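You operate a simulated robot arm through the tools that you are given. There is no shell and no other tool.

The job below is to be done with a simulated robot arm. You get a single attempt, and the scene is never put back.

TASK
Top up the green feed hopper from its bin till LOW goes out.
Fine: shut the green air valve first; blue scoop, green bin, nothing spilt; scoop on the bench, both green lids shut.

The check looks at the end state, three seconds after you hand in, the way a careful person would. Anything else that was tipped, shoved, dropped, spilled or broken makes it a failure. Lids that push on must go on centred and level and be pressed home; caps that screw on are set level and turned clockwise until they are tight.

THE ROBOT
A 6-joint arm with a four-finger gripper, fixed in place. Base frame: the origin is at the foot of the arm, x ahead of it, y to its left, z up. Units: mm, degrees, N and s.
With the tool pointing down near the work surface it reaches from about 260 to 380 mm from the base axis. Its first joint turns from -166.0 to 166.0 degrees. Payload 3.43 kg.
Tool frame: the origin (TCP) lies between the finger pads and is the grasp point; the fingertips stand 30 mm ahead of it; z points along the fingers, y is the line along which they close. The gripper opens to 120 mm. The gripper's body begins 85 mm behind the TCP.
Orientation is that of the tool frame in the base frame, as a unit quaternion [w, x, y, z]. With the fingers straight down and closing along the base's y, the tool's x points along the base's -x, its y along +y and its z along -z.

THE INTERFACE
- The arm moves only by the tool jog_arm. Its argument "series" is a list of rows, each a list of 2 entries, a list of its own where there are three numbers: the shift along the base's x, y, z in units of 50 mm (1.0 is 50 mm), then the turn, a rotation vector about the base's x, y, z in units of 5 degrees (1.0 is 5 degrees). In form: [[[tx, ty, tz], [wx, wy, wz]], ...]. A call has 1 to 20 rows; each row shifts and turns the commanded pose from where the row before left it. "gripper" is the closure, from 0 (fully open) to 1 (shut), set as the call begins (left out, the last holds). A call with a number of a shift or a turn outside -1 to 1 is refused whole. Each row takes 0.2 s and may step no farther than 50 mm and 8.6 degrees from the row before; otherwise, or with a gripper value out of range, the whole call is refused. A pose out of reach is approached as far as the arm can. The call stops where the force on the tool passes 60 N (or 10 N more than at its start, if that is more) or the arm is blocked; 0.2 s more then pass. The fingers move at their own pace and stop on an object; they squeeze with about 36 N. The grip force told is the motor's: it shows also when the fingers shut on nothing. Time passes only in rows, and 0.2 s behind the last, so rows that do not move let the fingers close. It gives the time, the measured TCP pose, the force on the tool (base axes), the opening and the grip force at its end, in the units of the frame above (readings bear some noise), with the torque about the TCP (base axes, N m) and any sound that the robot's microphone picked up.
- Cameras (640 x 400 px; columns grow to the right, rows downward): "scene" is fixed at [220.6, -648.2, 1508]; the picture's right is [0.96, 0.28, 0.00], its down [0.12, -0.40, -0.91] and it looks along [-0.25, 0.87, -0.42] (base axes); focal length 372 px, centre (320, 200). "wrist" rides on the gripper at [71, -17, -121] in the tool frame; the picture's right is [0.23, 0.97, 0.00], its down [-0.81, 0.19, -0.55] and it looks along [-0.54, 0.13, 0.83] (tool axes); focal length 275 px, centre (320, 200). There is no depth. A picture from a camera that has moved, and an enlarged one, comes with that camera's place and axes in the base frame and with its lens.
- snapshot(camera): a new picture of that camera. The clock stands still meanwhile.
- slide_trunk(by): slides the trunk up (or, below 0, down) by that many mm; the arm rides with it, the base frame stays. It gives what a move gives, with no picture.
- close_up(camera, box): a new picture of the part [left, top, right, bottom] of that camera's present view, enlarged. The clock stands still meanwhile.
- finish_job(): hands the job in; it is judged then, once.

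Places have to be worked out from the pictures, the camera data and where the tool is seen. Open the gripper and draw the arm clear of the work before you hand the job in, unless the task says otherwise.

The tools are called by a JSON object that holds its "fn" and its "kwargs". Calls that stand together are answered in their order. jog_arm: Moves the arm, as the interface text tells. Its arguments: {"type":"object","properties":{"series":{"type":"array"},"gripper":{"type":"number"}},"required":["series"]} The other tools are called the same way: slide_trunk (by) slides the trunk up or down; snapshot (camera) takes a picture; close_up (camera, box) takes an enlarged picture of a part of a camera's view; finish_job () hands the job in.

At the start:

```text
time: 0.0
eef_pos: [325.4, 274.7, 1245.5]
orientation: [0.0, 0.0, 1.0, 0.0]
wrist_force: [-0.7, -0.5, 0.9]
torque: [-0.03, -0.01, -0.03]
gripper_width: 120.1
finger_force: 0.0
trunk travel left (down, up): [-300.0, 140.0]
```

scene: 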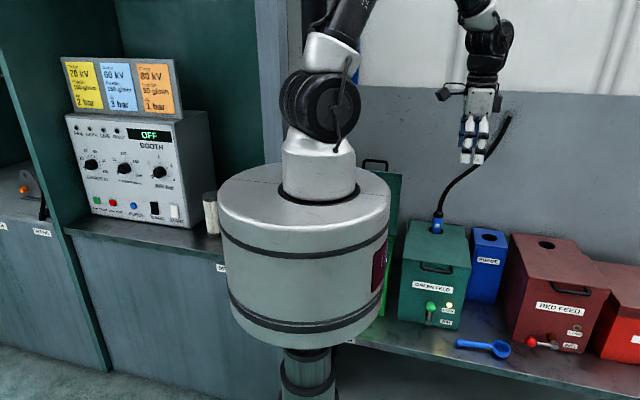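
wrist: 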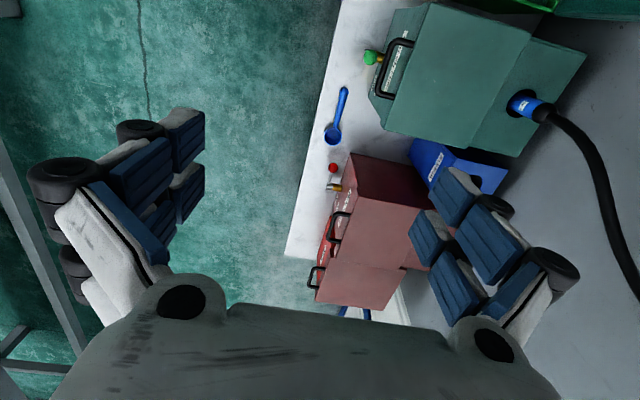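

I start by looking closely at the green hopper, its valve, the scoop and the bins before I move anything.

{"fn": "close_up", "kwargs": {"camera": "scene", "box": [340, 140, 540, 380]}}

{"fn": "close_up", "kwargs": {"camera": "wrist", "box": [280, 0, 640, 225]}}

{"fn": "close_up", "kwargs": {"camera": "scene", "box": [490, 200, 640, 380]}}

{"fn": "close_up", "kwargs": {"camera": "scene", "box": [40, 40, 240, 260]}}

```text
1.67 times, centred on (440, 260) of scene
camera zoom: at [220.6, -648.2, 1508.0], right [0.96, 0.28, 0.0], down [0.12, -0.4, -0.91], along [-0.25, 0.87, -0.42], focal length 621 px, centre (120, 100)
```

zoom: 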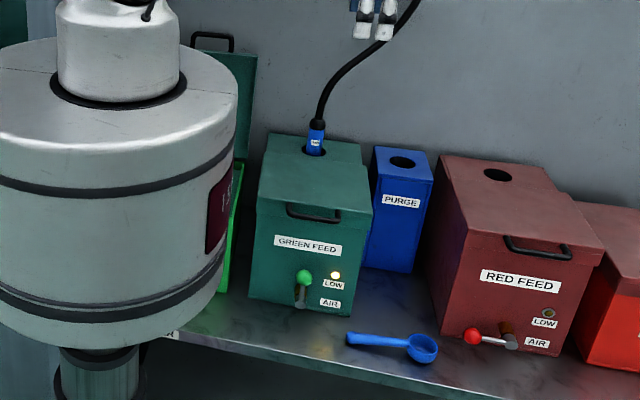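

```text
1.78 times, centred on (460, 112) of wrist
camera zoom: at [253.7, 257.5, 1366.7], right [-0.23, 0.97, 0.0], down [0.81, 0.19, 0.55], along [0.54, 0.13, -0.83], focal length 489 px, centre (71, 356)
```

zoom: 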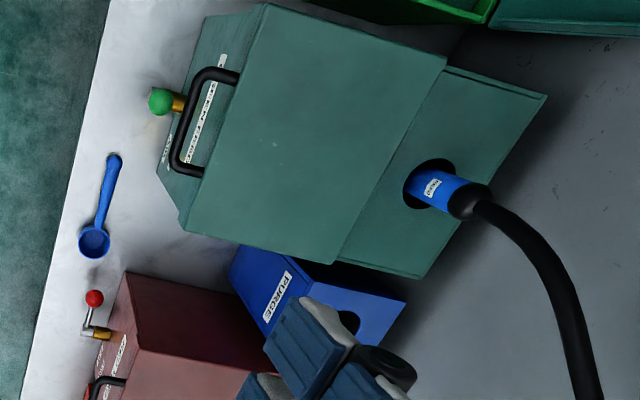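

```text
2.22 times, centred on (565, 290) of scene
camera zoom: at [220.6, -648.2, 1508.0], right [0.96, 0.28, 0.0], down [0.12, -0.4, -0.91], along [-0.25, 0.87, -0.42], focal length 828 px, centre (-224, 0)
```

zoom: 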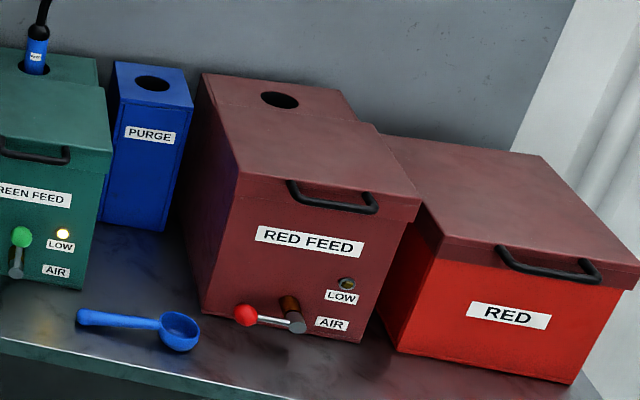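

```text
1.82 times, centred on (140, 150) of scene
camera zoom: at [220.6, -648.2, 1508.0], right [0.96, 0.28, 0.0], down [0.12, -0.4, -0.91], along [-0.25, 0.87, -0.42], focal length 677 px, centre (647, 291)
```

zoom: 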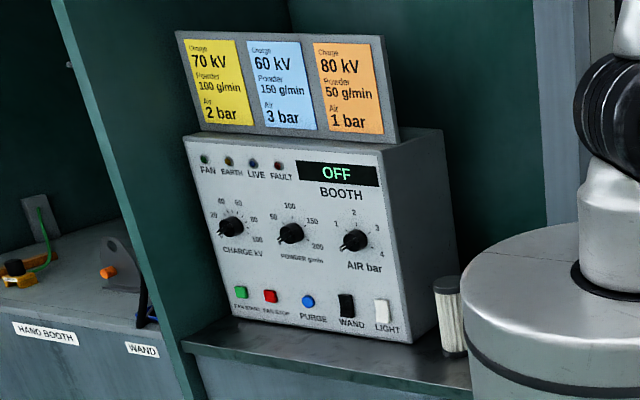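

The bench seems to lie near z≈555 with its front edge at y≈300. The green hopper is around (300, 400–700), the scoop around (530, 370), and the green bin is to the left of the hopper with its lid possibly up. I lower the trunk part way, with the arm still ahead of the bench edge, to bring the arm into reach and get a second viewpoint.

{"fn": "slide_trunk", "kwargs": {"by": -100}}

{"fn": "snapshot", "kwargs": {"camera": "wrist"}}

{"fn": "snapshot", "kwargs": {"camera": "scene"}}

```text
time: 1.3
eef_pos: [324.0, 274.9, 1146.1]
orientation: [0.0, 0.0, 1.0, 0.001]
wrist_force: [-0.5, -0.6, -0.8]
torque: [0.0, 0.04, -0.01]
gripper_width: 119.8
finger_force: 0.1
trunk travel left (down, up): [-200.0, 240.0]
```

```text
taken
camera wrist: at [253.7, 257.5, 1266.8], right [-0.23, 0.97, 0.0], down [0.81, 0.19, 0.55], along [0.54, 0.13, -0.83], focal length 275 px, centre (320, 200)
```

wrist: 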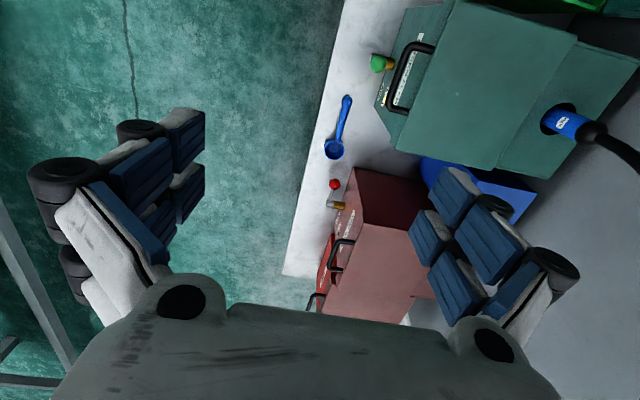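

```text
taken
```

scene: 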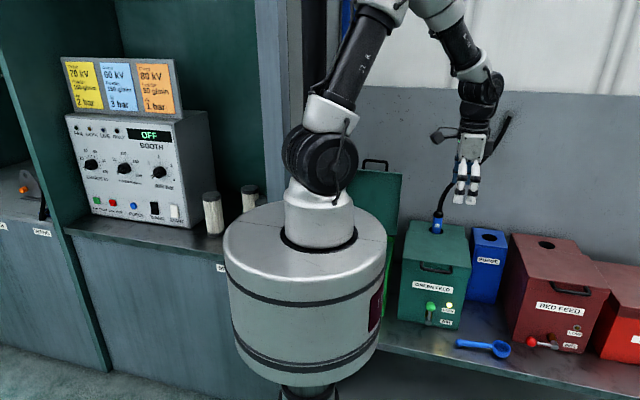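

The scoop's bowl works out near (532, 365, 570). I swing the arm over toward the left part of the bench, staying high, and yaw the wrist +90° so the wrist camera looks toward the bench and the green bin.

{"fn": "jog_arm", "kwargs": {"series": [[[-0.22, 0.08, 0], [0, 0, 1]], [[-0.22, 0.08, 0], [0, 0, 1]], [[-0.22, 0.08, 0], [0, 0, 1]], [[-0.22, 0.08, 0], [0, 0, 1]], [[-0.22, 0.08, 0], [0, 0, 1]], [[-0.22, 0.08, 0], [0, 0, 1]], [[-0.22, 0.08, 0], [0, 0, 1]], [[-0.22, 0.08, 0], [0, 0, 1]], [[-0.22, 0.08, 0], [0, 0, 1]], [[-0.22, 0.08, 0], [0, 0, 1]], [[-0.22, 0.08, 0], [0, 0, 1]], [[-0.22, 0.08, 0], [0, 0, 1]], [[-0.22, 0.08, 0], [0, 0, 1]], [[-0.22, 0.08, 0], [0, 0, 1]], [[-0.22, 0.08, 0], [0, 0, 1]], [[-0.22, 0.08, 0], [0, 0, 1]], [[-0.22, 0.08, 0], [0, 0, 1]], [[-0.22, 0.08, 0], [0, 0, 1]]]}}

{"fn": "snapshot", "kwargs": {"camera": "wrist"}}

{"fn": "snapshot", "kwargs": {"camera": "scene"}}

```text
time: 4.9
eef_pos: [192.8, 316.4, 1143.7]
orientation: [-0.004, -0.595, 0.804, -0.002]
wrist_force: [1.4, 0.3, 0.4]
torque: [0.0, 0.01, 0.02]
gripper_width: 120.0
finger_force: 0.1
trunk travel left (down, up): [-200.0, 240.0]
stopped in row 17: the arm was blocked; the commanded pose is now the measured one
```

```text
taken
camera wrist: at [190.5, 243.8, 1264.7], right [-1.0, 0.06, 0.0], down [0.06, 0.84, 0.55], along [0.03, 0.55, -0.84], focal length 275 px, centre (320, 200)
```

wrist: 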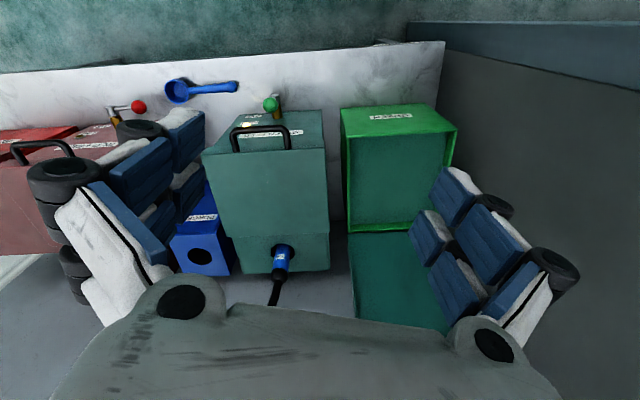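

```text
taken
```

scene: 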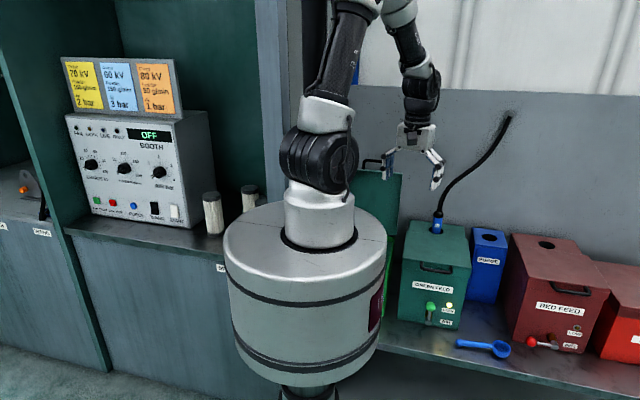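

The stop came with almost no force, so I take it as an elbow fold limit from coming too close in. From this view the hopper spans about x 195–418 and y 435–750 with its top near z≈800. The open bin is at x≈-10–165, with its lid standing up at the back. I lower the trunk the rest of the way, since the column is clear of the bench edge, and look again.

{"fn": "slide_trunk", "kwargs": {"by": -200}}

{"fn": "snapshot", "kwargs": {"camera": "wrist"}}

{"fn": "snapshot", "kwargs": {"camera": "scene"}}

```text
time: 7.0
eef_pos: [194.1, 315.9, 943.4]
orientation: [-0.004, -0.595, 0.804, -0.002]
wrist_force: [0.4, -0.5, -0.4]
torque: [-0.01, -0.01, -0.03]
gripper_width: 120.0
finger_force: 0.0
trunk travel left (down, up): [0.0, 440.0]
```

```text
taken
camera wrist: at [190.1, 244.0, 1064.9], right [-1.0, 0.06, 0.0], down [0.06, 0.84, 0.55], along [0.03, 0.55, -0.84], focal length 275 px, centre (320, 200)
```

wrist: 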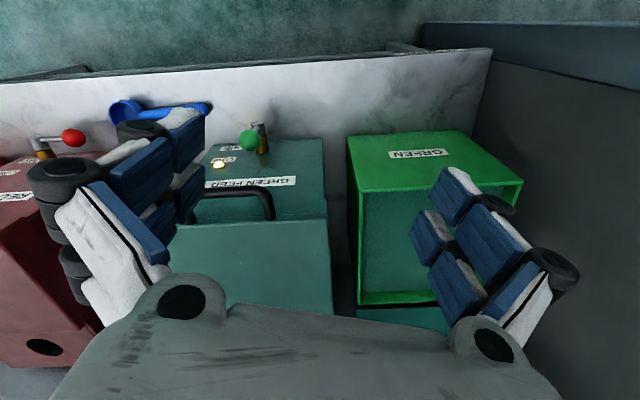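

```text
taken
```

scene: 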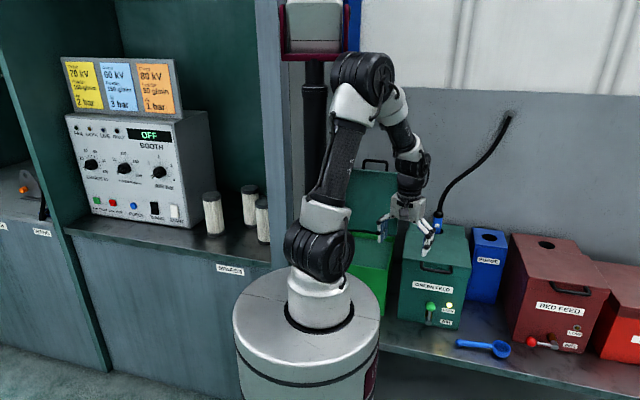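

Now I can see the bin. I zoom in on the valves, lamp and labels with both cameras to determine how the levers sit.

{"fn": "close_up", "kwargs": {"camera": "scene", "box": [395, 215, 475, 335]}}

{"fn": "close_up", "kwargs": {"camera": "scene", "box": [500, 280, 620, 360]}}

{"fn": "close_up", "kwargs": {"camera": "wrist", "box": [180, 110, 340, 230]}}

{"fn": "close_up", "kwargs": {"camera": "wrist", "box": [330, 110, 530, 330]}}

{"fn": "close_up", "kwargs": {"camera": "scene", "box": [340, 150, 440, 330]}}

```text
3.33 times, centred on (435, 275) of scene
camera zoom: at [220.6, -648.2, 1508.0], right [0.96, 0.28, 0.0], down [0.12, -0.4, -0.91], along [-0.25, 0.87, -0.42], focal length 1241 px, centre (-63, -50)
```

zoom: 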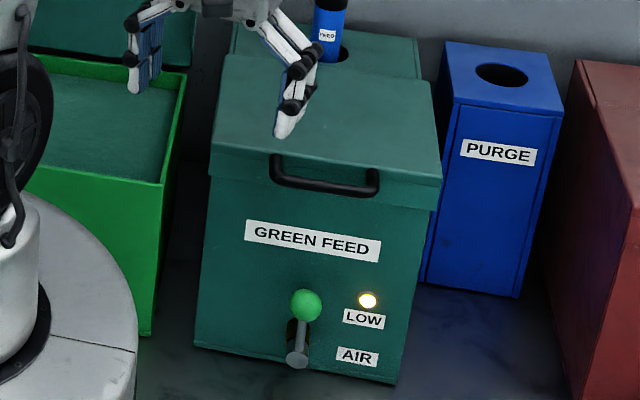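

```text
5.00 times, centred on (560, 320) of scene
camera zoom: at [220.6, -648.2, 1508.0], right [0.96, 0.28, 0.0], down [0.12, -0.4, -0.91], along [-0.25, 0.87, -0.42], focal length 1862 px, centre (-880, -400)
```

zoom: 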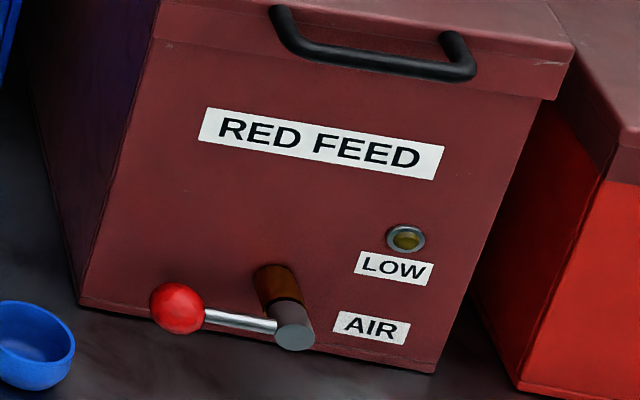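

```text
3.33 times, centred on (260, 170) of wrist
camera zoom: at [190.1, 244.0, 1064.9], right [-1.0, 0.06, 0.0], down [0.06, 0.84, 0.55], along [0.03, 0.55, -0.84], focal length 918 px, centre (520, 300)
```

zoom: 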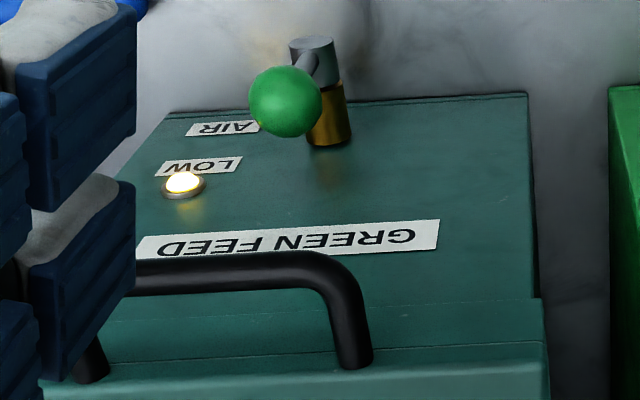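

```text
1.82 times, centred on (430, 220) of wrist
camera zoom: at [190.1, 244.0, 1064.9], right [-1.0, 0.06, 0.0], down [0.06, 0.84, 0.55], along [0.03, 0.55, -0.84], focal length 500 px, centre (120, 164)
```

zoom: 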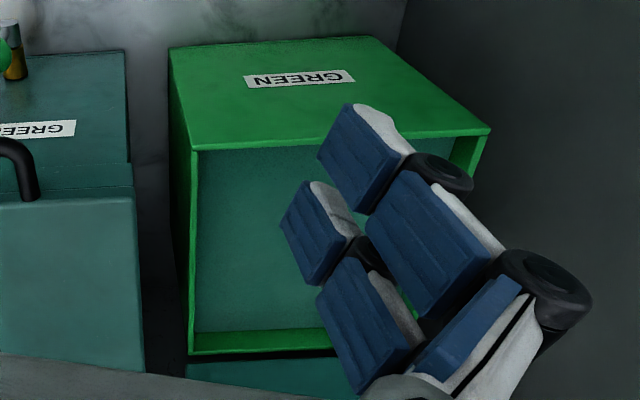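

```text
2.22 times, centred on (390, 240) of scene
camera zoom: at [220.6, -648.2, 1508.0], right [0.96, 0.28, 0.0], down [0.12, -0.4, -0.91], along [-0.25, 0.87, -0.42], focal length 828 px, centre (164, 111)
```

zoom: 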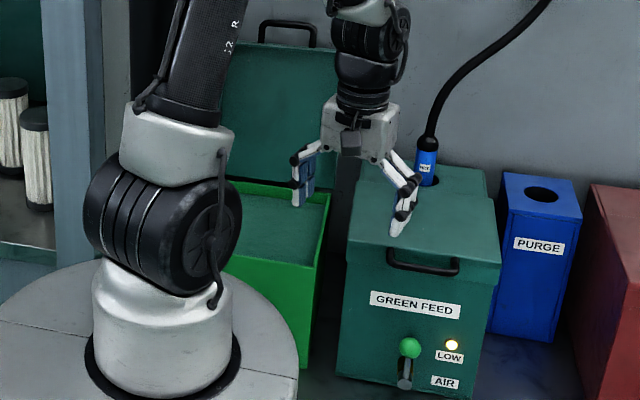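

The green lever stands upright, with its ball near (304, 390, 666) and its pivot near (304, 600) on the front face. The red valve's lever lies to the left, so shut should mean swinging the green one a quarter turn to the left. First I unwind the wrist yaw and move to open space in front of the hopper.

{"fn": "jog_arm", "kwargs": {"series": [[[0.19, -0.08, 0], [0, 0, -0.97]], [[0.19, -0.08, 0], [0, 0, -0.97]], [[0.19, -0.08, 0], [0, 0, -0.97]], [[0.19, -0.08, 0], [0, 0, -0.97]], [[0.19, -0.08, 0], [0, 0, -0.97]], [[0.19, -0.08, 0], [0, 0, -0.97]], [[0.19, -0.08, 0], [0, 0, -0.97]], [[0.19, -0.08, 0], [0, 0, -0.97]], [[0.19, -0.08, 0], [0, 0, -0.97]], [[0.19, -0.08, 0], [0, 0, -0.97]], [[0.19, -0.08, 0], [0, 0, -0.97]], [[0.19, -0.08, 0], [0, 0, -0.97]], [[0.19, -0.08, 0], [0, 0, -0.97]], [[0.19, -0.08, 0], [0, 0, -0.97]], [[0.19, -0.08, 0], [0, 0, -0.97]]]}}

```text
time: 10.2
eef_pos: [336.7, 257.0, 941.6]
orientation: [-0.004, -0.004, 1.0, 0.002]
wrist_force: [-0.5, 0.6, 0.5]
torque: [0.01, -0.04, -0.01]
gripper_width: 119.9
finger_force: 0.1
trunk travel left (down, up): [0.0, 440.0]
```

The tool is back at its neutral yaw. Now I close the fingers and tilt the tool toward the hopper (turn about +x) while lowering, still in front of the bench fixtures.

{"fn": "jog_arm", "kwargs": {"series": [[[0, 0.04, -0.15], [1, 0, 0]], [[0, 0.04, -0.15], [1, 0, 0]], [[0, 0.04, -0.15], [1, 0, 0]], [[0, 0.04, -0.15], [1, 0, 0]], [[0, 0.04, -0.15], [1, 0, 0]], [[0, 0.04, -0.15], [1, 0, 0]], [[0, 0.04, -0.15], [1, 0, 0]], [[0, 0.04, -0.15], [1, 0, 0]], [[0, 0.04, -0.15], [1, 0, 0]], [[0, 0.04, -0.15], [1, 0, 0]], [[0, 0.04, -0.15], [1, 0, 0]], [[0, 0.04, -0.15], [1, 0, 0]], [[0, 0.04, -0.15], [1, 0, 0]], [[0, 0.04, -0.15], [1, 0, 0]], [[0, 0.04, -0.15], [1, 0, 0]], [[0, 0.04, -0.15], [1, 0, 0]]], "gripper": 1}}

{"fn": "snapshot", "kwargs": {"camera": "wrist"}}

{"fn": "snapshot", "kwargs": {"camera": "scene"}}

```text
time: 13.6
eef_pos: [336.6, 289.4, 823.4]
orientation: [0.001, -0.007, 0.765, 0.644]
wrist_force: [0.3, 0.2, -0.1]
torque: [0.02, 0.03, 0.02]
gripper_width: 0.0
finger_force: 33.4
trunk travel left (down, up): [0.0, 440.0]
```

```text
taken
camera wrist: at [265.8, 166.9, 826.6], right [-0.24, 0.16, 0.96], down [0.81, -0.5, 0.29], along [0.53, 0.85, -0.01], focal length 275 px, centre (320, 200)
```

wrist: 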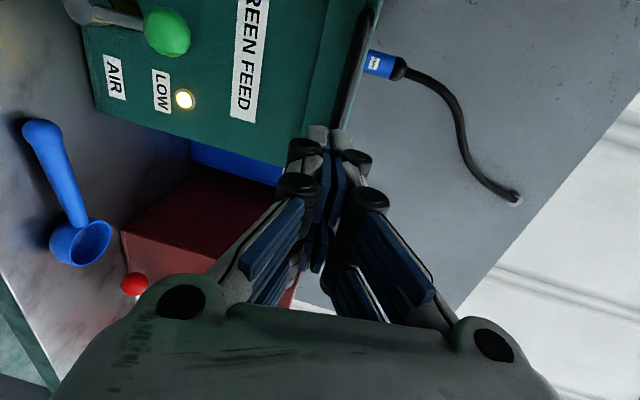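

```text
taken
```

scene: 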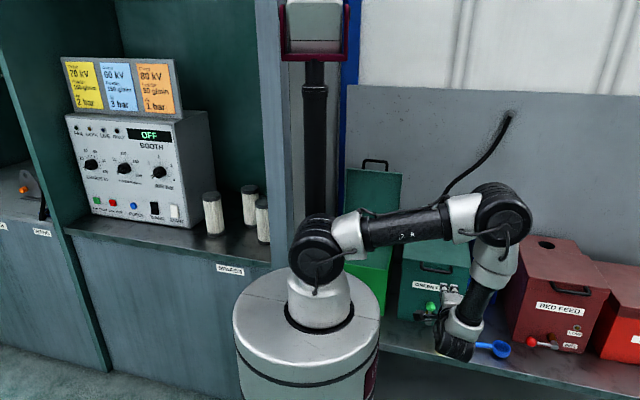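

The tilted posture works, and the ball confirms at about (302, 390, 670). I lower in front of the face and then advance so the closed fingertips stand just to the right of the ball.

{"fn": "jog_arm", "kwargs": {"series": [[[0.05, 0, -0.5], [0, 0, 0]], [[0.05, 0, -0.5], [0, 0, 0]], [[0.05, 0, -0.5], [0, 0, 0]], [[0.05, 0, -0.5], [0, 0, 0]], [[0, 0, -0.5], [0, 0, 0]], [[0, 0, -0.5], [0, 0, 0]], [[0, 0.3, 0], [0, 0, 0]], [[0, 0.3, 0], [0, 0, 0]], [[0, 0.3, 0], [0, 0, 0]], [[0, 0.3, 0], [0, 0, 0]], [[0, 0.3, 0], [0, 0, 0]]]}}

{"fn": "snapshot", "kwargs": {"camera": "wrist"}}

{"fn": "snapshot", "kwargs": {"camera": "scene"}}

```text
time: 16.0
eef_pos: [345.5, 363.7, 674.0]
orientation: [0.001, -0.007, 0.765, 0.643]
wrist_force: [-0.3, -0.2, -0.7]
torque: [0.02, -0.03, 0.0]
gripper_width: 0.1
finger_force: 33.5
trunk travel left (down, up): [0.0, 440.0]
```

```text
taken
camera wrist: at [275.0, 241.2, 677.1], right [-0.24, 0.16, 0.96], down [0.81, -0.5, 0.29], along [0.53, 0.85, -0.01], focal length 275 px, centre (320, 200)
```

wrist: 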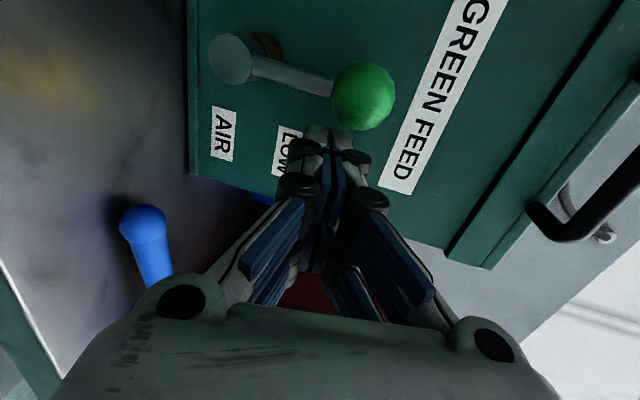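

```text
taken
```

scene: 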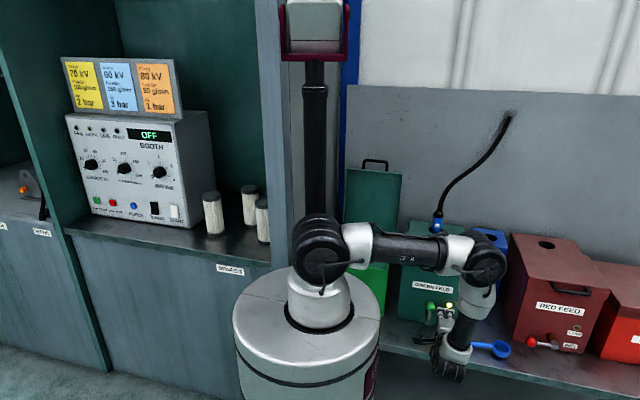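

Close up, the ball is at (300, 385, 681), pivot at (301, 613), lever about 68 mm. I push the ball left along its arc with the closed fingers, most of the way, then check.

{"fn": "jog_arm", "kwargs": {"series": [[[-0.37, 0.09, 0.14], [0, 0, 0]], [[-0.19, 0, 0.05], [0, 0, 0]], [[-0.18, 0, 0.04], [0, 0, 0]], [[-0.19, 0, 0], [0, 0, 0]], [[-0.19, 0, -0.01], [0, 0, 0]], [[-0.18, 0, -0.05], [0, 0, 0]], [[-0.18, 0, -0.06], [0, 0, 0]], [[-0.16, 0, -0.1], [0, 0, 0]], [[-0.16, 0, -0.1], [0, 0, 0]], [[-0.13, 0, -0.14], [0, 0, 0]], [[-0.13, 0, -0.14], [0, 0, 0]]]}}

{"fn": "snapshot", "kwargs": {"camera": "wrist"}}

```text
time: 18.4
eef_pos: [242.5, 367.7, 655.8]
orientation: [0.001, -0.006, 0.766, 0.643]
wrist_force: [-0.5, 0.5, -0.7]
torque: [-0.03, -0.03, 0.02]
gripper_width: 0.2
finger_force: 33.2
trunk travel left (down, up): [0.0, 440.0]
```

```text
taken
camera wrist: at [172.0, 245.5, 659.1], right [-0.24, 0.17, 0.96], down [0.81, -0.5, 0.29], along [0.53, 0.85, -0.01], focal length 275 px, centre (320, 200)
```

wrist: 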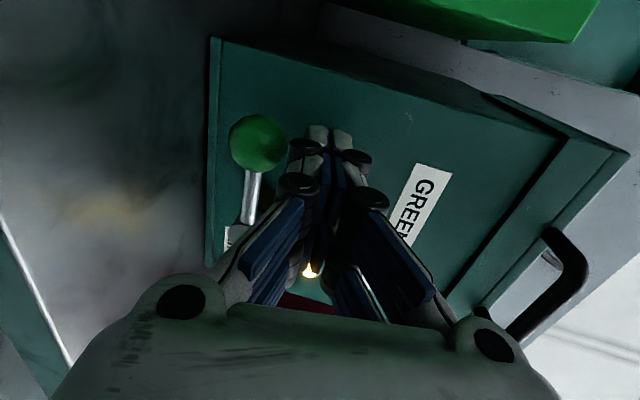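

The ball now shows at about (235, 385, 616), so the lever appears horizontal, as on the shut red valve. I press down gently on the ball to make sure it is at its stop, reading the force.

{"fn": "jog_arm", "kwargs": {"series": [[[-0.08, 0, -0.1], [0, 0, 0]], [[-0.08, 0, -0.1], [0, 0, 0]], [[0, 0, -0.08], [0, 0, 0]], [[0, 0, -0.08], [0, 0, 0]]]}}

{"fn": "snapshot", "kwargs": {"camera": "wrist"}}

```text
time: 19.4
eef_pos: [235.2, 367.9, 642.7]
orientation: [0.002, -0.007, 0.76, 0.65]
wrist_force: [-1.8, -8.5, 49.4]
torque: [0.78, -0.13, 0.03]
gripper_width: 0.0
finger_force: 33.3
trunk travel left (down, up): [0.0, 440.0]
```

```text
taken
camera wrist: at [164.1, 246.2, 644.6], right [-0.24, 0.15, 0.96], down [0.81, -0.51, 0.28], along [0.53, 0.85, 0.0], focal length 275 px, centre (320, 200)
```

wrist: 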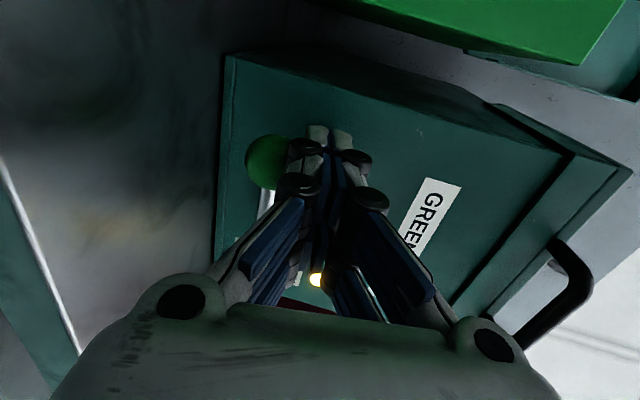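

The ball resists firmly, with 49 N at the stop, so the valve is fully over. I lift off, draw back and verify with the scene camera.

{"fn": "jog_arm", "kwargs": {"series": [[[0, 0, 0.2], [0, 0, 0]], [[0, 0, 0.3], [0, 0, 0]], [[0, -0.5, 0], [0, 0, 0]], [[0.2, -0.5, 0.2], [0, 0, 0]], [[0.4, -0.4, 0.4], [0, 0, 0]], [[0.4, 0, 0.4], [0, 0, 0]]]}}

{"fn": "close_up", "kwargs": {"camera": "scene", "box": [395, 215, 475, 335]}}

{"fn": "snapshot", "kwargs": {"camera": "wrist"}}

{"fn": "snapshot", "kwargs": {"camera": "scene"}}

```text
time: 20.8
eef_pos: [283.1, 299.1, 712.0]
orientation: [-0.001, -0.006, 0.766, 0.643]
wrist_force: [-0.3, -0.4, -0.3]
torque: [0.03, 0.02, -0.01]
gripper_width: 0.0
finger_force: 33.5
trunk travel left (down, up): [0.0, 440.0]
```

```text
3.33 times, centred on (435, 275) of scene
camera zoom: at [220.6, -648.2, 1508.0], right [0.96, 0.28, 0.0], down [0.12, -0.4, -0.91], along [-0.25, 0.87, -0.42], focal length 1241 px, centre (-63, -50)
```

zoom: 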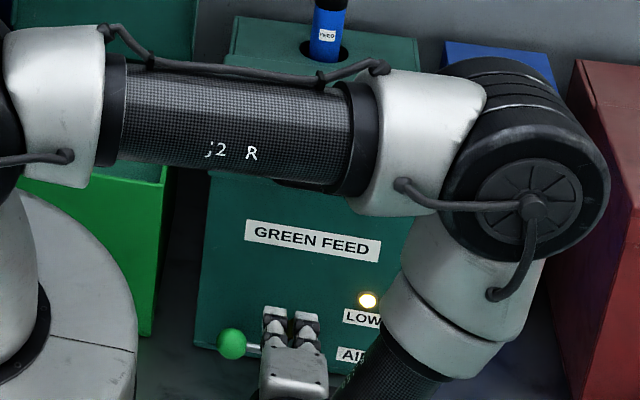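

```text
taken
camera wrist: at [214.2, 176.5, 716.3], right [-0.24, 0.16, 0.96], down [0.81, -0.5, 0.29], along [0.53, 0.85, -0.01], focal length 275 px, centre (320, 200)
```

wrist: 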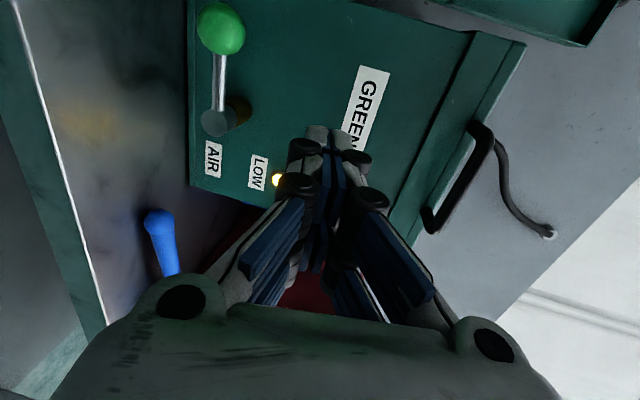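

```text
taken
```

scene: 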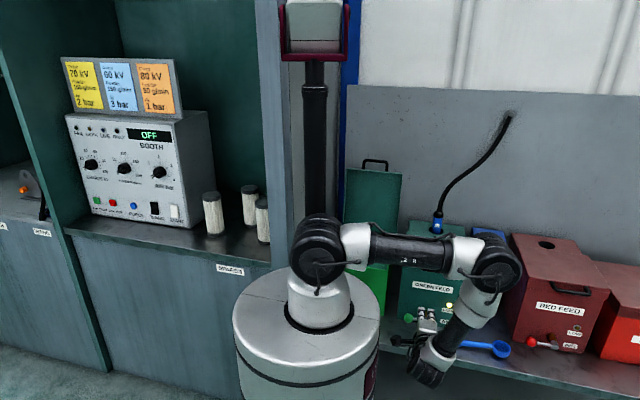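

The valve lever is clearly horizontal now. Next is the hopper lid handle, so I zoom in to locate its bar.

{"fn": "close_up", "kwargs": {"camera": "wrist", "box": [360, 30, 560, 260]}}

{"fn": "close_up", "kwargs": {"camera": "scene", "box": [340, 150, 440, 330]}}

```text
1.74 times, centred on (460, 145) of wrist
camera zoom: at [214.2, 176.5, 716.3], right [-0.24, 0.16, 0.96], down [0.81, -0.5, 0.29], along [0.53, 0.85, -0.01], focal length 479 px, centre (76, 296)
```

zoom: 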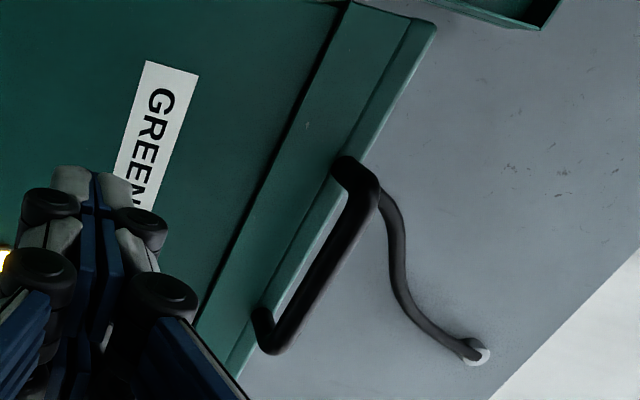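

```text
2.22 times, centred on (390, 240) of scene
camera zoom: at [220.6, -648.2, 1508.0], right [0.96, 0.28, 0.0], down [0.12, -0.4, -0.91], along [-0.25, 0.87, -0.42], focal length 828 px, centre (164, 111)
```

zoom: 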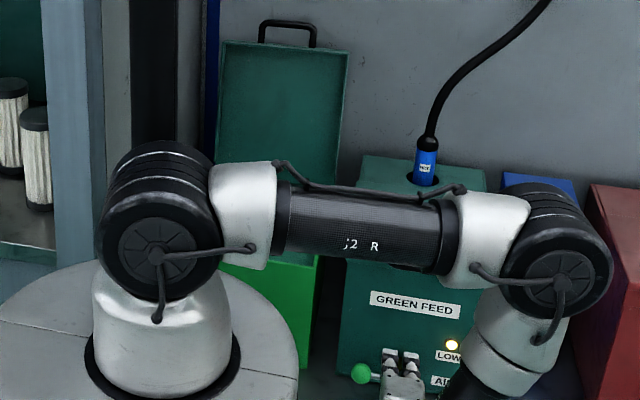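

The handle bar runs along x from about 250 to 337 at y≈381, z≈814, standing about 43 mm proud of the lid's lip. I open the fingers to about 40 mm, level the tool and line it up in front of the bar.

{"fn": "jog_arm", "kwargs": {"series": [[[0.07, 0, 0.5], [0.5, 0, 0]], [[0.07, 0, 0.5], [0.5, 0, 0]], [[0.07, 0, 0.5], [0.5, 0, 0]], [[0.07, 0, 0.54], [0.5, 0, 0]], [[0, 0, 0], [0, 0, 0]]], "gripper": 0.65}}

{"fn": "snapshot", "kwargs": {"camera": "wrist"}}

{"fn": "snapshot", "kwargs": {"camera": "scene"}}

```text
time: 22.0
eef_pos: [296.9, 297.9, 814.6]
orientation: [0.0, -0.007, 0.706, 0.708]
wrist_force: [0.4, -1.1, -0.6]
torque: [0.03, 0.01, 0.0]
gripper_width: 42.1
finger_force: 0.0
trunk travel left (down, up): [0.0, 440.0]
```

```text
taken
camera wrist: at [226.7, 177.8, 797.1], right [-0.24, 0.0, 0.97], down [0.81, -0.55, 0.2], along [0.53, 0.84, 0.13], focal length 275 px, centre (320, 200)
```

wrist: 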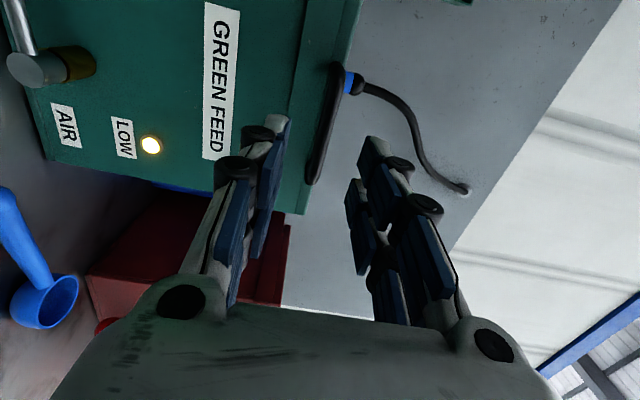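

```text
taken
```

scene: 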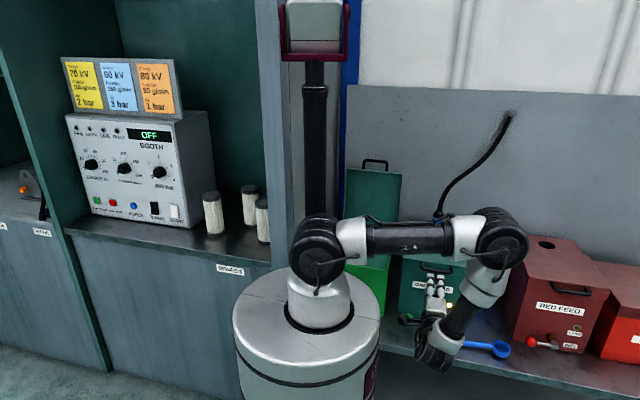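

The bar confirms at z≈814, centred x≈294, midway between the fingers. I advance 70 mm so it lies between the pads and look again before closing.

{"fn": "jog_arm", "kwargs": {"series": [[[0, 0.35, 0], [0, 0, 0]], [[0, 0.35, 0], [0, 0, 0]], [[0, 0.35, 0], [0, 0, 0]], [[0, 0.35, 0], [0, 0, 0]]]}}

{"fn": "snapshot", "kwargs": {"camera": "wrist"}}

```text
time: 23.0
eef_pos: [298.1, 367.9, 815.5]
orientation: [0.0, -0.006, 0.706, 0.708]
wrist_force: [-0.3, 0.5, 0.4]
torque: [0.01, 0.03, 0.01]
gripper_width: 41.9
finger_force: 0.1
trunk travel left (down, up): [0.0, 440.0]
```

```text
taken
camera wrist: at [228.2, 248.1, 797.3], right [-0.24, 0.0, 0.97], down [0.81, -0.55, 0.2], along [0.53, 0.84, 0.13], focal length 275 px, centre (320, 200)
```

wrist: 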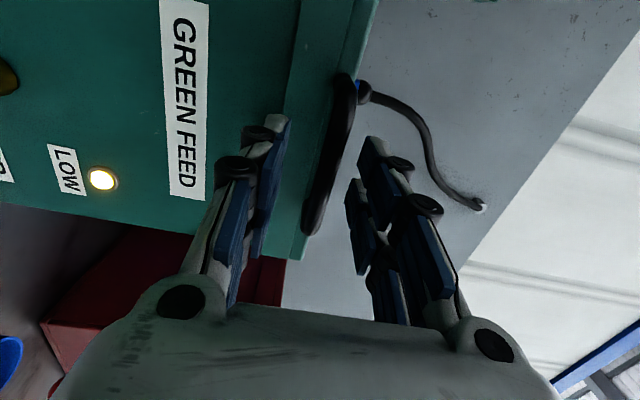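

The bar lies between the pads. I close on it.

{"fn": "jog_arm", "kwargs": {"series": [[[0, 0, 0], [0, 0, 0]], [[0, 0, 0], [0, 0, 0]], [[0, 0, 0], [0, 0, 0]], [[0, 0, 0], [0, 0, 0]]], "gripper": 1}}

{"fn": "snapshot", "kwargs": {"camera": "wrist"}}

```text
time: 24.0
eef_pos: [297.7, 370.4, 817.4]
orientation: [0.001, -0.008, 0.704, 0.71]
wrist_force: [1.7, 15.6, 27.5]
torque: [0.54, 1.17, 0.53]
gripper_width: 11.7
finger_force: 43.1
trunk travel left (down, up): [0.0, 440.0]
```

```text
taken
camera wrist: at [228.4, 248.6, 799.1], right [-0.24, -0.01, 0.97], down [0.81, -0.55, 0.2], along [0.53, 0.84, 0.14], focal length 275 px, centre (320, 200)
```

wrist: 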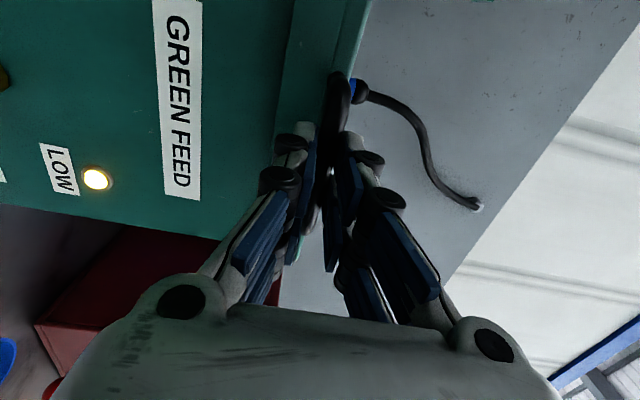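

The bar is held (11.7 mm, 43 N). I begin lifting the lid along an arc about a hinge I guess at y≈620, z≈805, in small steps with the tool turning along, and check the forces.

{"fn": "jog_arm", "kwargs": {"series": [[[0, 0.01, 0.13], [-0.3, 0, 0]], [[0, 0.01, 0.13], [-0.3, 0, 0]], [[0, 0.015, 0.13], [-0.3, 0, 0]], [[0, 0.015, 0.13], [-0.3, 0, 0]], [[0, 0.02, 0.13], [-0.3, 0, 0]], [[0, 0.02, 0.13], [-0.3, 0, 0]]]}}

{"fn": "snapshot", "kwargs": {"camera": "wrist"}}

```text
time: 25.4
eef_pos: [297.5, 372.7, 852.9]
orientation: [-0.001, -0.005, 0.76, 0.65]
wrist_force: [-3.3, -18.9, 0.5]
torque: [-0.14, 0.81, -1.31]
gripper_width: 11.4
finger_force: 44.7
trunk travel left (down, up): [0.0, 440.0]
```

```text
taken
camera wrist: at [228.1, 249.5, 855.1], right [-0.24, 0.15, 0.96], down [0.81, -0.51, 0.28], along [0.53, 0.85, 0.0], focal length 275 px, centre (320, 200)
```

wrist: 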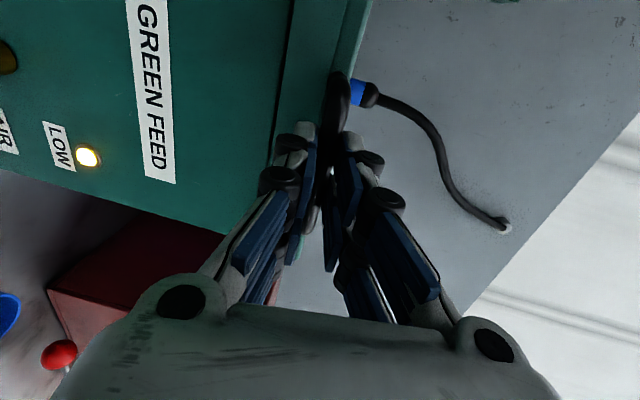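

The lid rises easily. The −19 N along y says I am about 2–3 mm too far forward, so the hinge sits a bit higher than I guessed. I continue the arc with less forward motion.

{"fn": "jog_arm", "kwargs": {"series": [[[0, 0, 0.17], [-0.4, 0, 0]], [[0, 0.02, 0.17], [-0.4, 0, 0]], [[0, 0.03, 0.17], [-0.4, 0, 0]], [[0, 0, 0], [0, 0, 0]]]}}

```text
time: 26.4
eef_pos: [299.3, 376.6, 878.4]
orientation: [-0.001, -0.007, 0.793, 0.61]
wrist_force: [1.2, 9.9, -1.9]
torque: [0.11, 1.38, 0.54]
gripper_width: 11.4
finger_force: 44.1
trunk travel left (down, up): [0.0, 440.0]
```

Force has dropped to about +10 N in y, so the motion is near the true arc. I continue with the next stretch.

{"fn": "jog_arm", "kwargs": {"series": [[[0, 0.06, 0.17], [-0.4, 0, 0]], [[0, 0.06, 0.17], [-0.4, 0, 0]], [[0, 0.07, 0.165], [-0.4, 0, 0]], [[0, 0.07, 0.16], [-0.4, 0, 0]], [[0, 0.08, 0.16], [-0.4, 0, 0]], [[0, 0, 0], [0, 0, 0]]]}}

{"fn": "snapshot", "kwargs": {"camera": "wrist"}}

```text
time: 27.8
eef_pos: [298.4, 392.1, 920.1]
orientation: [-0.001, -0.006, 0.842, 0.539]
wrist_force: [0.8, -11.5, 5.5]
torque: [-0.07, 1.02, -0.53]
gripper_width: 11.3
finger_force: 45.4
trunk travel left (down, up): [0.0, 440.0]
```

```text
taken
camera wrist: at [228.2, 274.2, 956.0], right [-0.24, 0.41, 0.88], down [0.81, -0.41, 0.41], along [0.53, 0.82, -0.23], focal length 275 px, centre (320, 200)
```

wrist: 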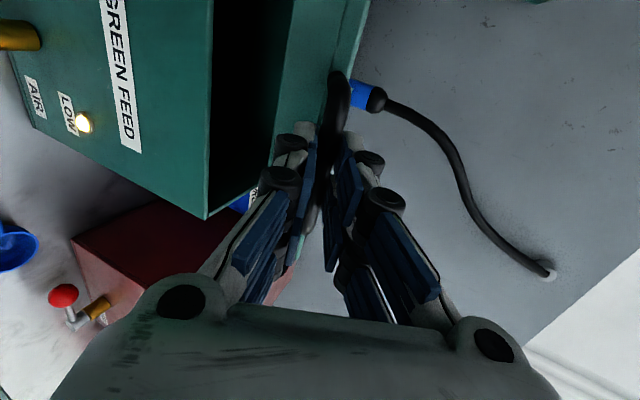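

The lid opens cleanly, and the readings fit a hinge near (y 622, z 826) with radius 250. I continue from about 22° to 42°.

{"fn": "jog_arm", "kwargs": {"series": [[[0, 0.05, 0.16], [-0.4, 0, 0]], [[0, 0.07, 0.158], [-0.4, 0, 0]], [[0, 0.08, 0.156], [-0.4, 0, 0]], [[0, 0.084, 0.152], [-0.4, 0, 0]], [[0, 0.09, 0.15], [-0.4, 0, 0]], [[0, 0.095, 0.146], [-0.4, 0, 0]], [[0, 0.1, 0.143], [-0.4, 0, 0]], [[0, 0.105, 0.14], [-0.4, 0, 0]], [[0, 0.11, 0.136], [-0.4, 0, 0]], [[0, 0.114, 0.132], [-0.4, 0, 0]]]}}

```text
time: 30.0
eef_pos: [298.2, 440.4, 991.3]
orientation: [-0.004, -0.006, 0.924, 0.381]
wrist_force: [2.2, 24.7, -26.1]
torque: [-0.01, 0.73, -0.68]
gripper_width: 11.3
finger_force: 44.7
trunk travel left (down, up): [0.0, 440.0]
```

The force now points toward the hinge, so the true radius is smaller than I assumed. I look at the lid before correcting.

{"fn": "snapshot", "kwargs": {"camera": "wrist"}}

{"fn": "snapshot", "kwargs": {"camera": "scene"}}

```text
taken
camera wrist: at [228.8, 342.2, 1064.9], right [-0.24, 0.69, 0.69], down [0.82, -0.24, 0.53], along [0.53, 0.68, -0.5], focal length 275 px, centre (320, 200)
```

wrist: 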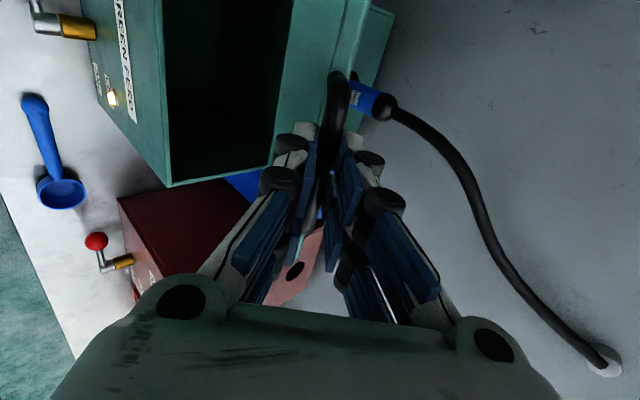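

```text
taken
```

scene: 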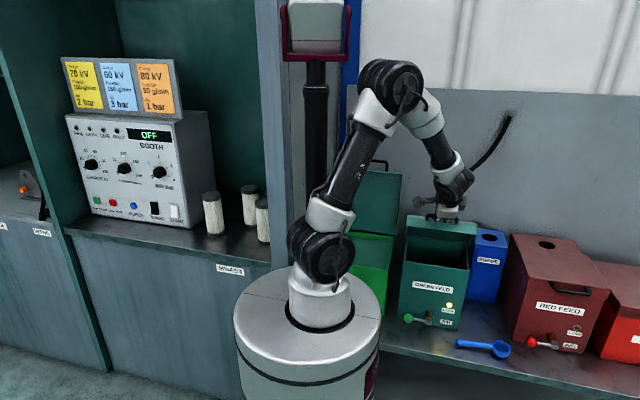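

The lid is at about 45–50° and the arm has room. I continue in short force-guided steps, first easing inward.

{"fn": "jog_arm", "kwargs": {"series": [[[0, 0.15, 0.06], [-0.45, 0, 0]], [[0, 0.15, 0.08], [-0.45, 0, 0]], [[0, 0.14, 0.09], [-0.45, 0, 0]], [[0, 0.14, 0.09], [-0.45, 0, 0]], [[0, 0, 0], [0, 0, 0]]]}}

```text
time: 31.2
eef_pos: [298.7, 464.3, 1012.6]
orientation: [0.0, -0.005, 0.95, 0.311]
wrist_force: [1.7, -12.4, 17.3]
torque: [0.12, 1.11, -0.78]
gripper_width: 11.4
finger_force: 44.9
trunk travel left (down, up): [0.0, 440.0]
```

Force now points slightly outward, so the true path is close to my first circle (radius about 247). I carry on from about 50° to 70°.

{"fn": "jog_arm", "kwargs": {"series": [[[0, 0.14, 0.165], [-0.5, 0, 0]], [[0, 0.174, 0.128], [-0.5, 0, 0]], [[0, 0.18, 0.12], [-0.5, 0, 0]], [[0, 0.184, 0.112], [-0.5, 0, 0]], [[0, 0.19, 0.104], [-0.5, 0, 0]], [[0, 0.194, 0.096], [-0.5, 0, 0]], [[0, 0.198, 0.086], [-0.5, 0, 0]], [[0, 0.2, 0.078], [-0.5, 0, 0]], [[0, 0, 0], [0, 0, 0]]]}}

{"fn": "snapshot", "kwargs": {"camera": "scene"}}

{"fn": "snapshot", "kwargs": {"camera": "wrist"}}

```text
time: 33.2
eef_pos: [298.3, 539.1, 1050.6]
orientation: [-0.006, -0.005, 0.991, 0.137]
wrist_force: [4.2, 3.5, -17.0]
torque: [-0.09, 0.58, -0.97]
gripper_width: 11.5
finger_force: 44.7
trunk travel left (down, up): [0.0, 440.0]
```

```text
taken
```

scene: 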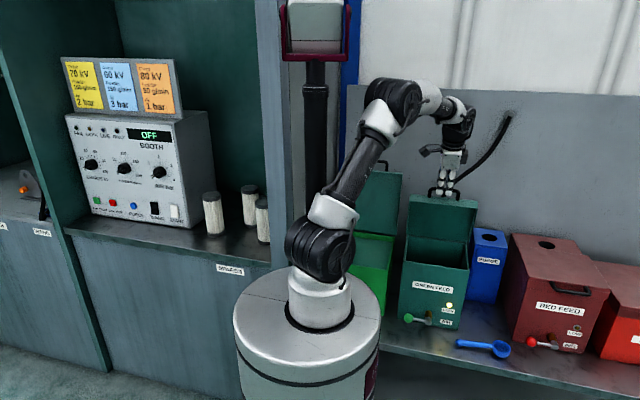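

```text
taken
camera wrist: at [229.2, 490.3, 1162.9], right [-0.24, 0.93, 0.27], down [0.82, 0.04, 0.58], along [0.53, 0.36, -0.77], focal length 275 px, centre (320, 200)
```

wrist: 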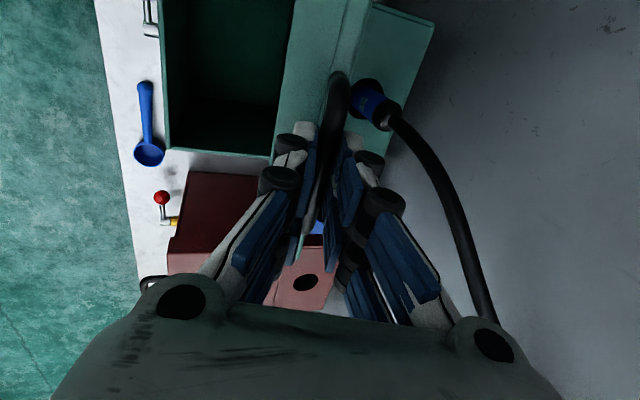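

The lid is at about 70°, nearly upright, with the hose connector well behind it. I carry on toward vertical.

{"fn": "jog_arm", "kwargs": {"series": [[[0, 0.236, 0.05], [-0.6, 0, 0]], [[0, 0.24, 0.066], [-0.6, 0, 0]], [[0, 0.244, 0.054], [-0.6, 0, 0]], [[0, 0.246, 0.042], [-0.6, 0, 0]], [[0, 0.248, 0.028], [-0.6, 0, 0]], [[0, 0.248, 0.015], [-0.6, 0, 0]], [[0, 0, 0], [0, 0, 0]]]}}

{"fn": "snapshot", "kwargs": {"camera": "wrist"}}

{"fn": "close_up", "kwargs": {"camera": "scene", "box": [340, 70, 540, 340]}}

```text
time: 34.8
eef_pos: [296.7, 583.9, 1059.3]
orientation: [-0.001, 0.0, 1.0, -0.015]
wrist_force: [39.6, -1.3, 14.5]
torque: [-0.04, -0.87, -0.04]
gripper_width: 11.7
finger_force: 45.2
out of reach, approached as far as the arm can: row 5, 6
trunk travel left (down, up): [0.0, 440.0]
```

```text
taken
camera wrist: at [226.3, 570.3, 1180.8], right [-0.23, 0.97, -0.03], down [0.81, 0.21, 0.55], along [0.54, 0.1, -0.84], focal length 275 px, centre (320, 200)
```

wrist: 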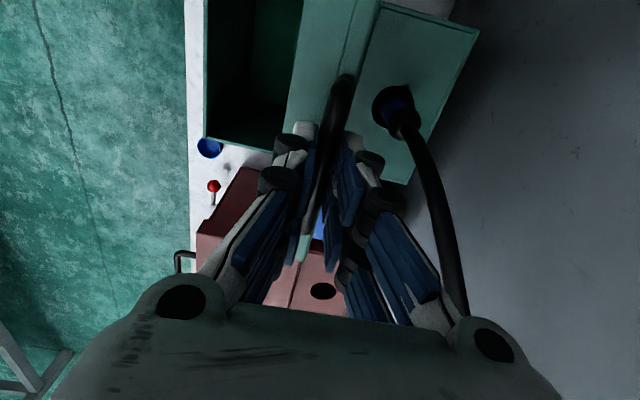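

```text
1.48 times, centred on (440, 205) of scene
camera zoom: at [220.6, -648.2, 1508.0], right [0.96, 0.28, 0.0], down [0.12, -0.4, -0.91], along [-0.25, 0.87, -0.42], focal length 552 px, centre (142, 193)
```

zoom: 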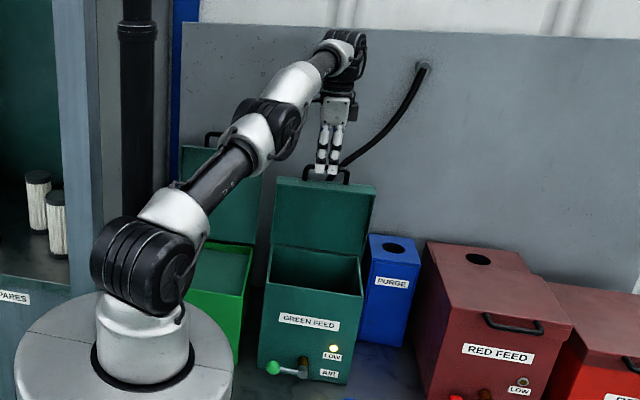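

The arm is at full stretch with the lid at about 80°. Letting the tool pivot outward on the bar (the round bar can turn in the pads) brings the wrist closer in and regains reach, so I do that slowly.

{"fn": "jog_arm", "kwargs": {"series": [[[0, -0.1, -0.01], [0.7, 0, 0]], [[0, -0.1, -0.01], [0.7, 0, 0]], [[0, 0, -0.01], [0.7, 0, 0]], [[0, 0, -0.01], [0.7, 0, 0]], [[0, 0, 0], [0.7, 0, 0]], [[0, 0, 0], [0.7, 0, 0]]]}}

{"fn": "snapshot", "kwargs": {"camera": "wrist"}}

```text
time: 36.2
eef_pos: [295.6, 580.0, 1056.2]
orientation: [-0.002, -0.004, 0.986, 0.168]
wrist_force: [31.8, -2.8, 11.7]
torque: [-0.07, -0.58, -1.65]
gripper_width: 11.7
finger_force: 45.1
out of reach, approached as far as the arm can: row 1
trunk travel left (down, up): [0.0, 440.0]
```

```text
taken
camera wrist: at [224.0, 523.7, 1165.3], right [-0.24, 0.92, 0.32], down [0.81, 0.01, 0.58], along [0.53, 0.4, -0.75], focal length 275 px, centre (320, 200)
```

wrist: 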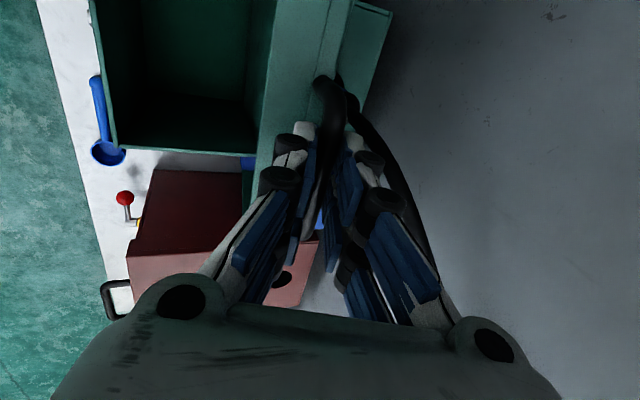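

The reach is regained. The lid is at about 81° and a sideways 32 N shows I sit about 4 mm too far left, so I ease right and bring the lid on to vertical.

{"fn": "jog_arm", "kwargs": {"series": [[[0.04, 0.06, 0.01], [0.8, 0, 0]], [[0.04, 0.06, 0.01], [0.8, 0, 0]], [[0, 0.12, 0.01], [0.6, 0, 0]], [[0, 0.12, 0.005], [0.4, 0, 0]], [[0, 0.12, 0.0], [0, 0, 0]], [[0, 0.12, 0.0], [0, 0, 0]], [[0, 0, 0], [0, 0, 0]]]}}

```text
time: 37.8
eef_pos: [292.9, 611.8, 1056.7]
orientation: [-0.005, -0.005, 0.961, 0.275]
wrist_force: [11.3, -1.8, -7.7]
torque: [-0.14, 0.75, -1.51]
gripper_width: 11.6
finger_force: 45.2
trunk travel left (down, up): [0.0, 440.0]
```

Now about 90°, with low forces. I carry it on a little past vertical, watching for a stop.

{"fn": "jog_arm", "kwargs": {"series": [[[0.04, 0.1, 0], [0.4, 0, 0]], [[0.03, 0.1, -0.005], [0.4, 0, 0]], [[0, 0.1, -0.01], [0.4, 0, 0]], [[0, 0.1, -0.015], [0.4, 0, 0]], [[0, 0.1, -0.02], [0, 0, 0]], [[0, 0.1, -0.02], [0, 0, 0]], [[0, 0, 0], [0, 0, 0]]]}}

{"fn": "snapshot", "kwargs": {"camera": "wrist"}}

{"fn": "close_up", "kwargs": {"camera": "scene", "box": [340, 70, 540, 340]}}

```text
time: 39.4
eef_pos: [294.1, 640.5, 1052.6]
orientation: [-0.005, -0.006, 0.94, 0.34]
wrist_force: [-14.0, -3.6, -19.9]
torque: [-0.21, 1.46, -1.22]
gripper_width: 11.9
finger_force: 44.6
trunk travel left (down, up): [0.0, 440.0]
```

```text
taken
camera wrist: at [223.8, 550.2, 1133.8], right [-0.24, 0.74, 0.62], down [0.82, -0.19, 0.54], along [0.53, 0.64, -0.56], focal length 275 px, centre (320, 200)
```

wrist: 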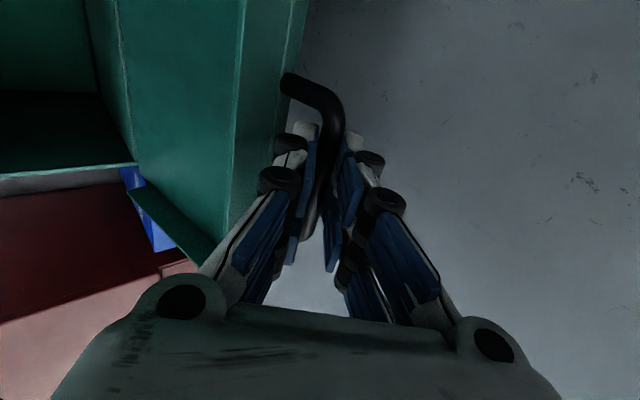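

```text
1.48 times, centred on (440, 205) of scene
camera zoom: at [220.6, -648.2, 1508.0], right [0.96, 0.28, 0.0], down [0.12, -0.4, -0.91], along [-0.25, 0.87, -0.42], focal length 552 px, centre (142, 193)
```

zoom: 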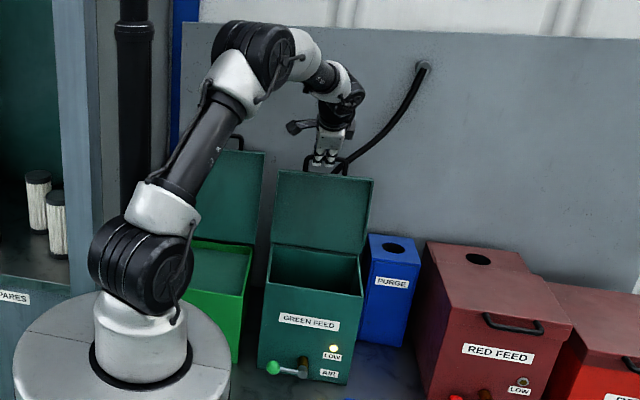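

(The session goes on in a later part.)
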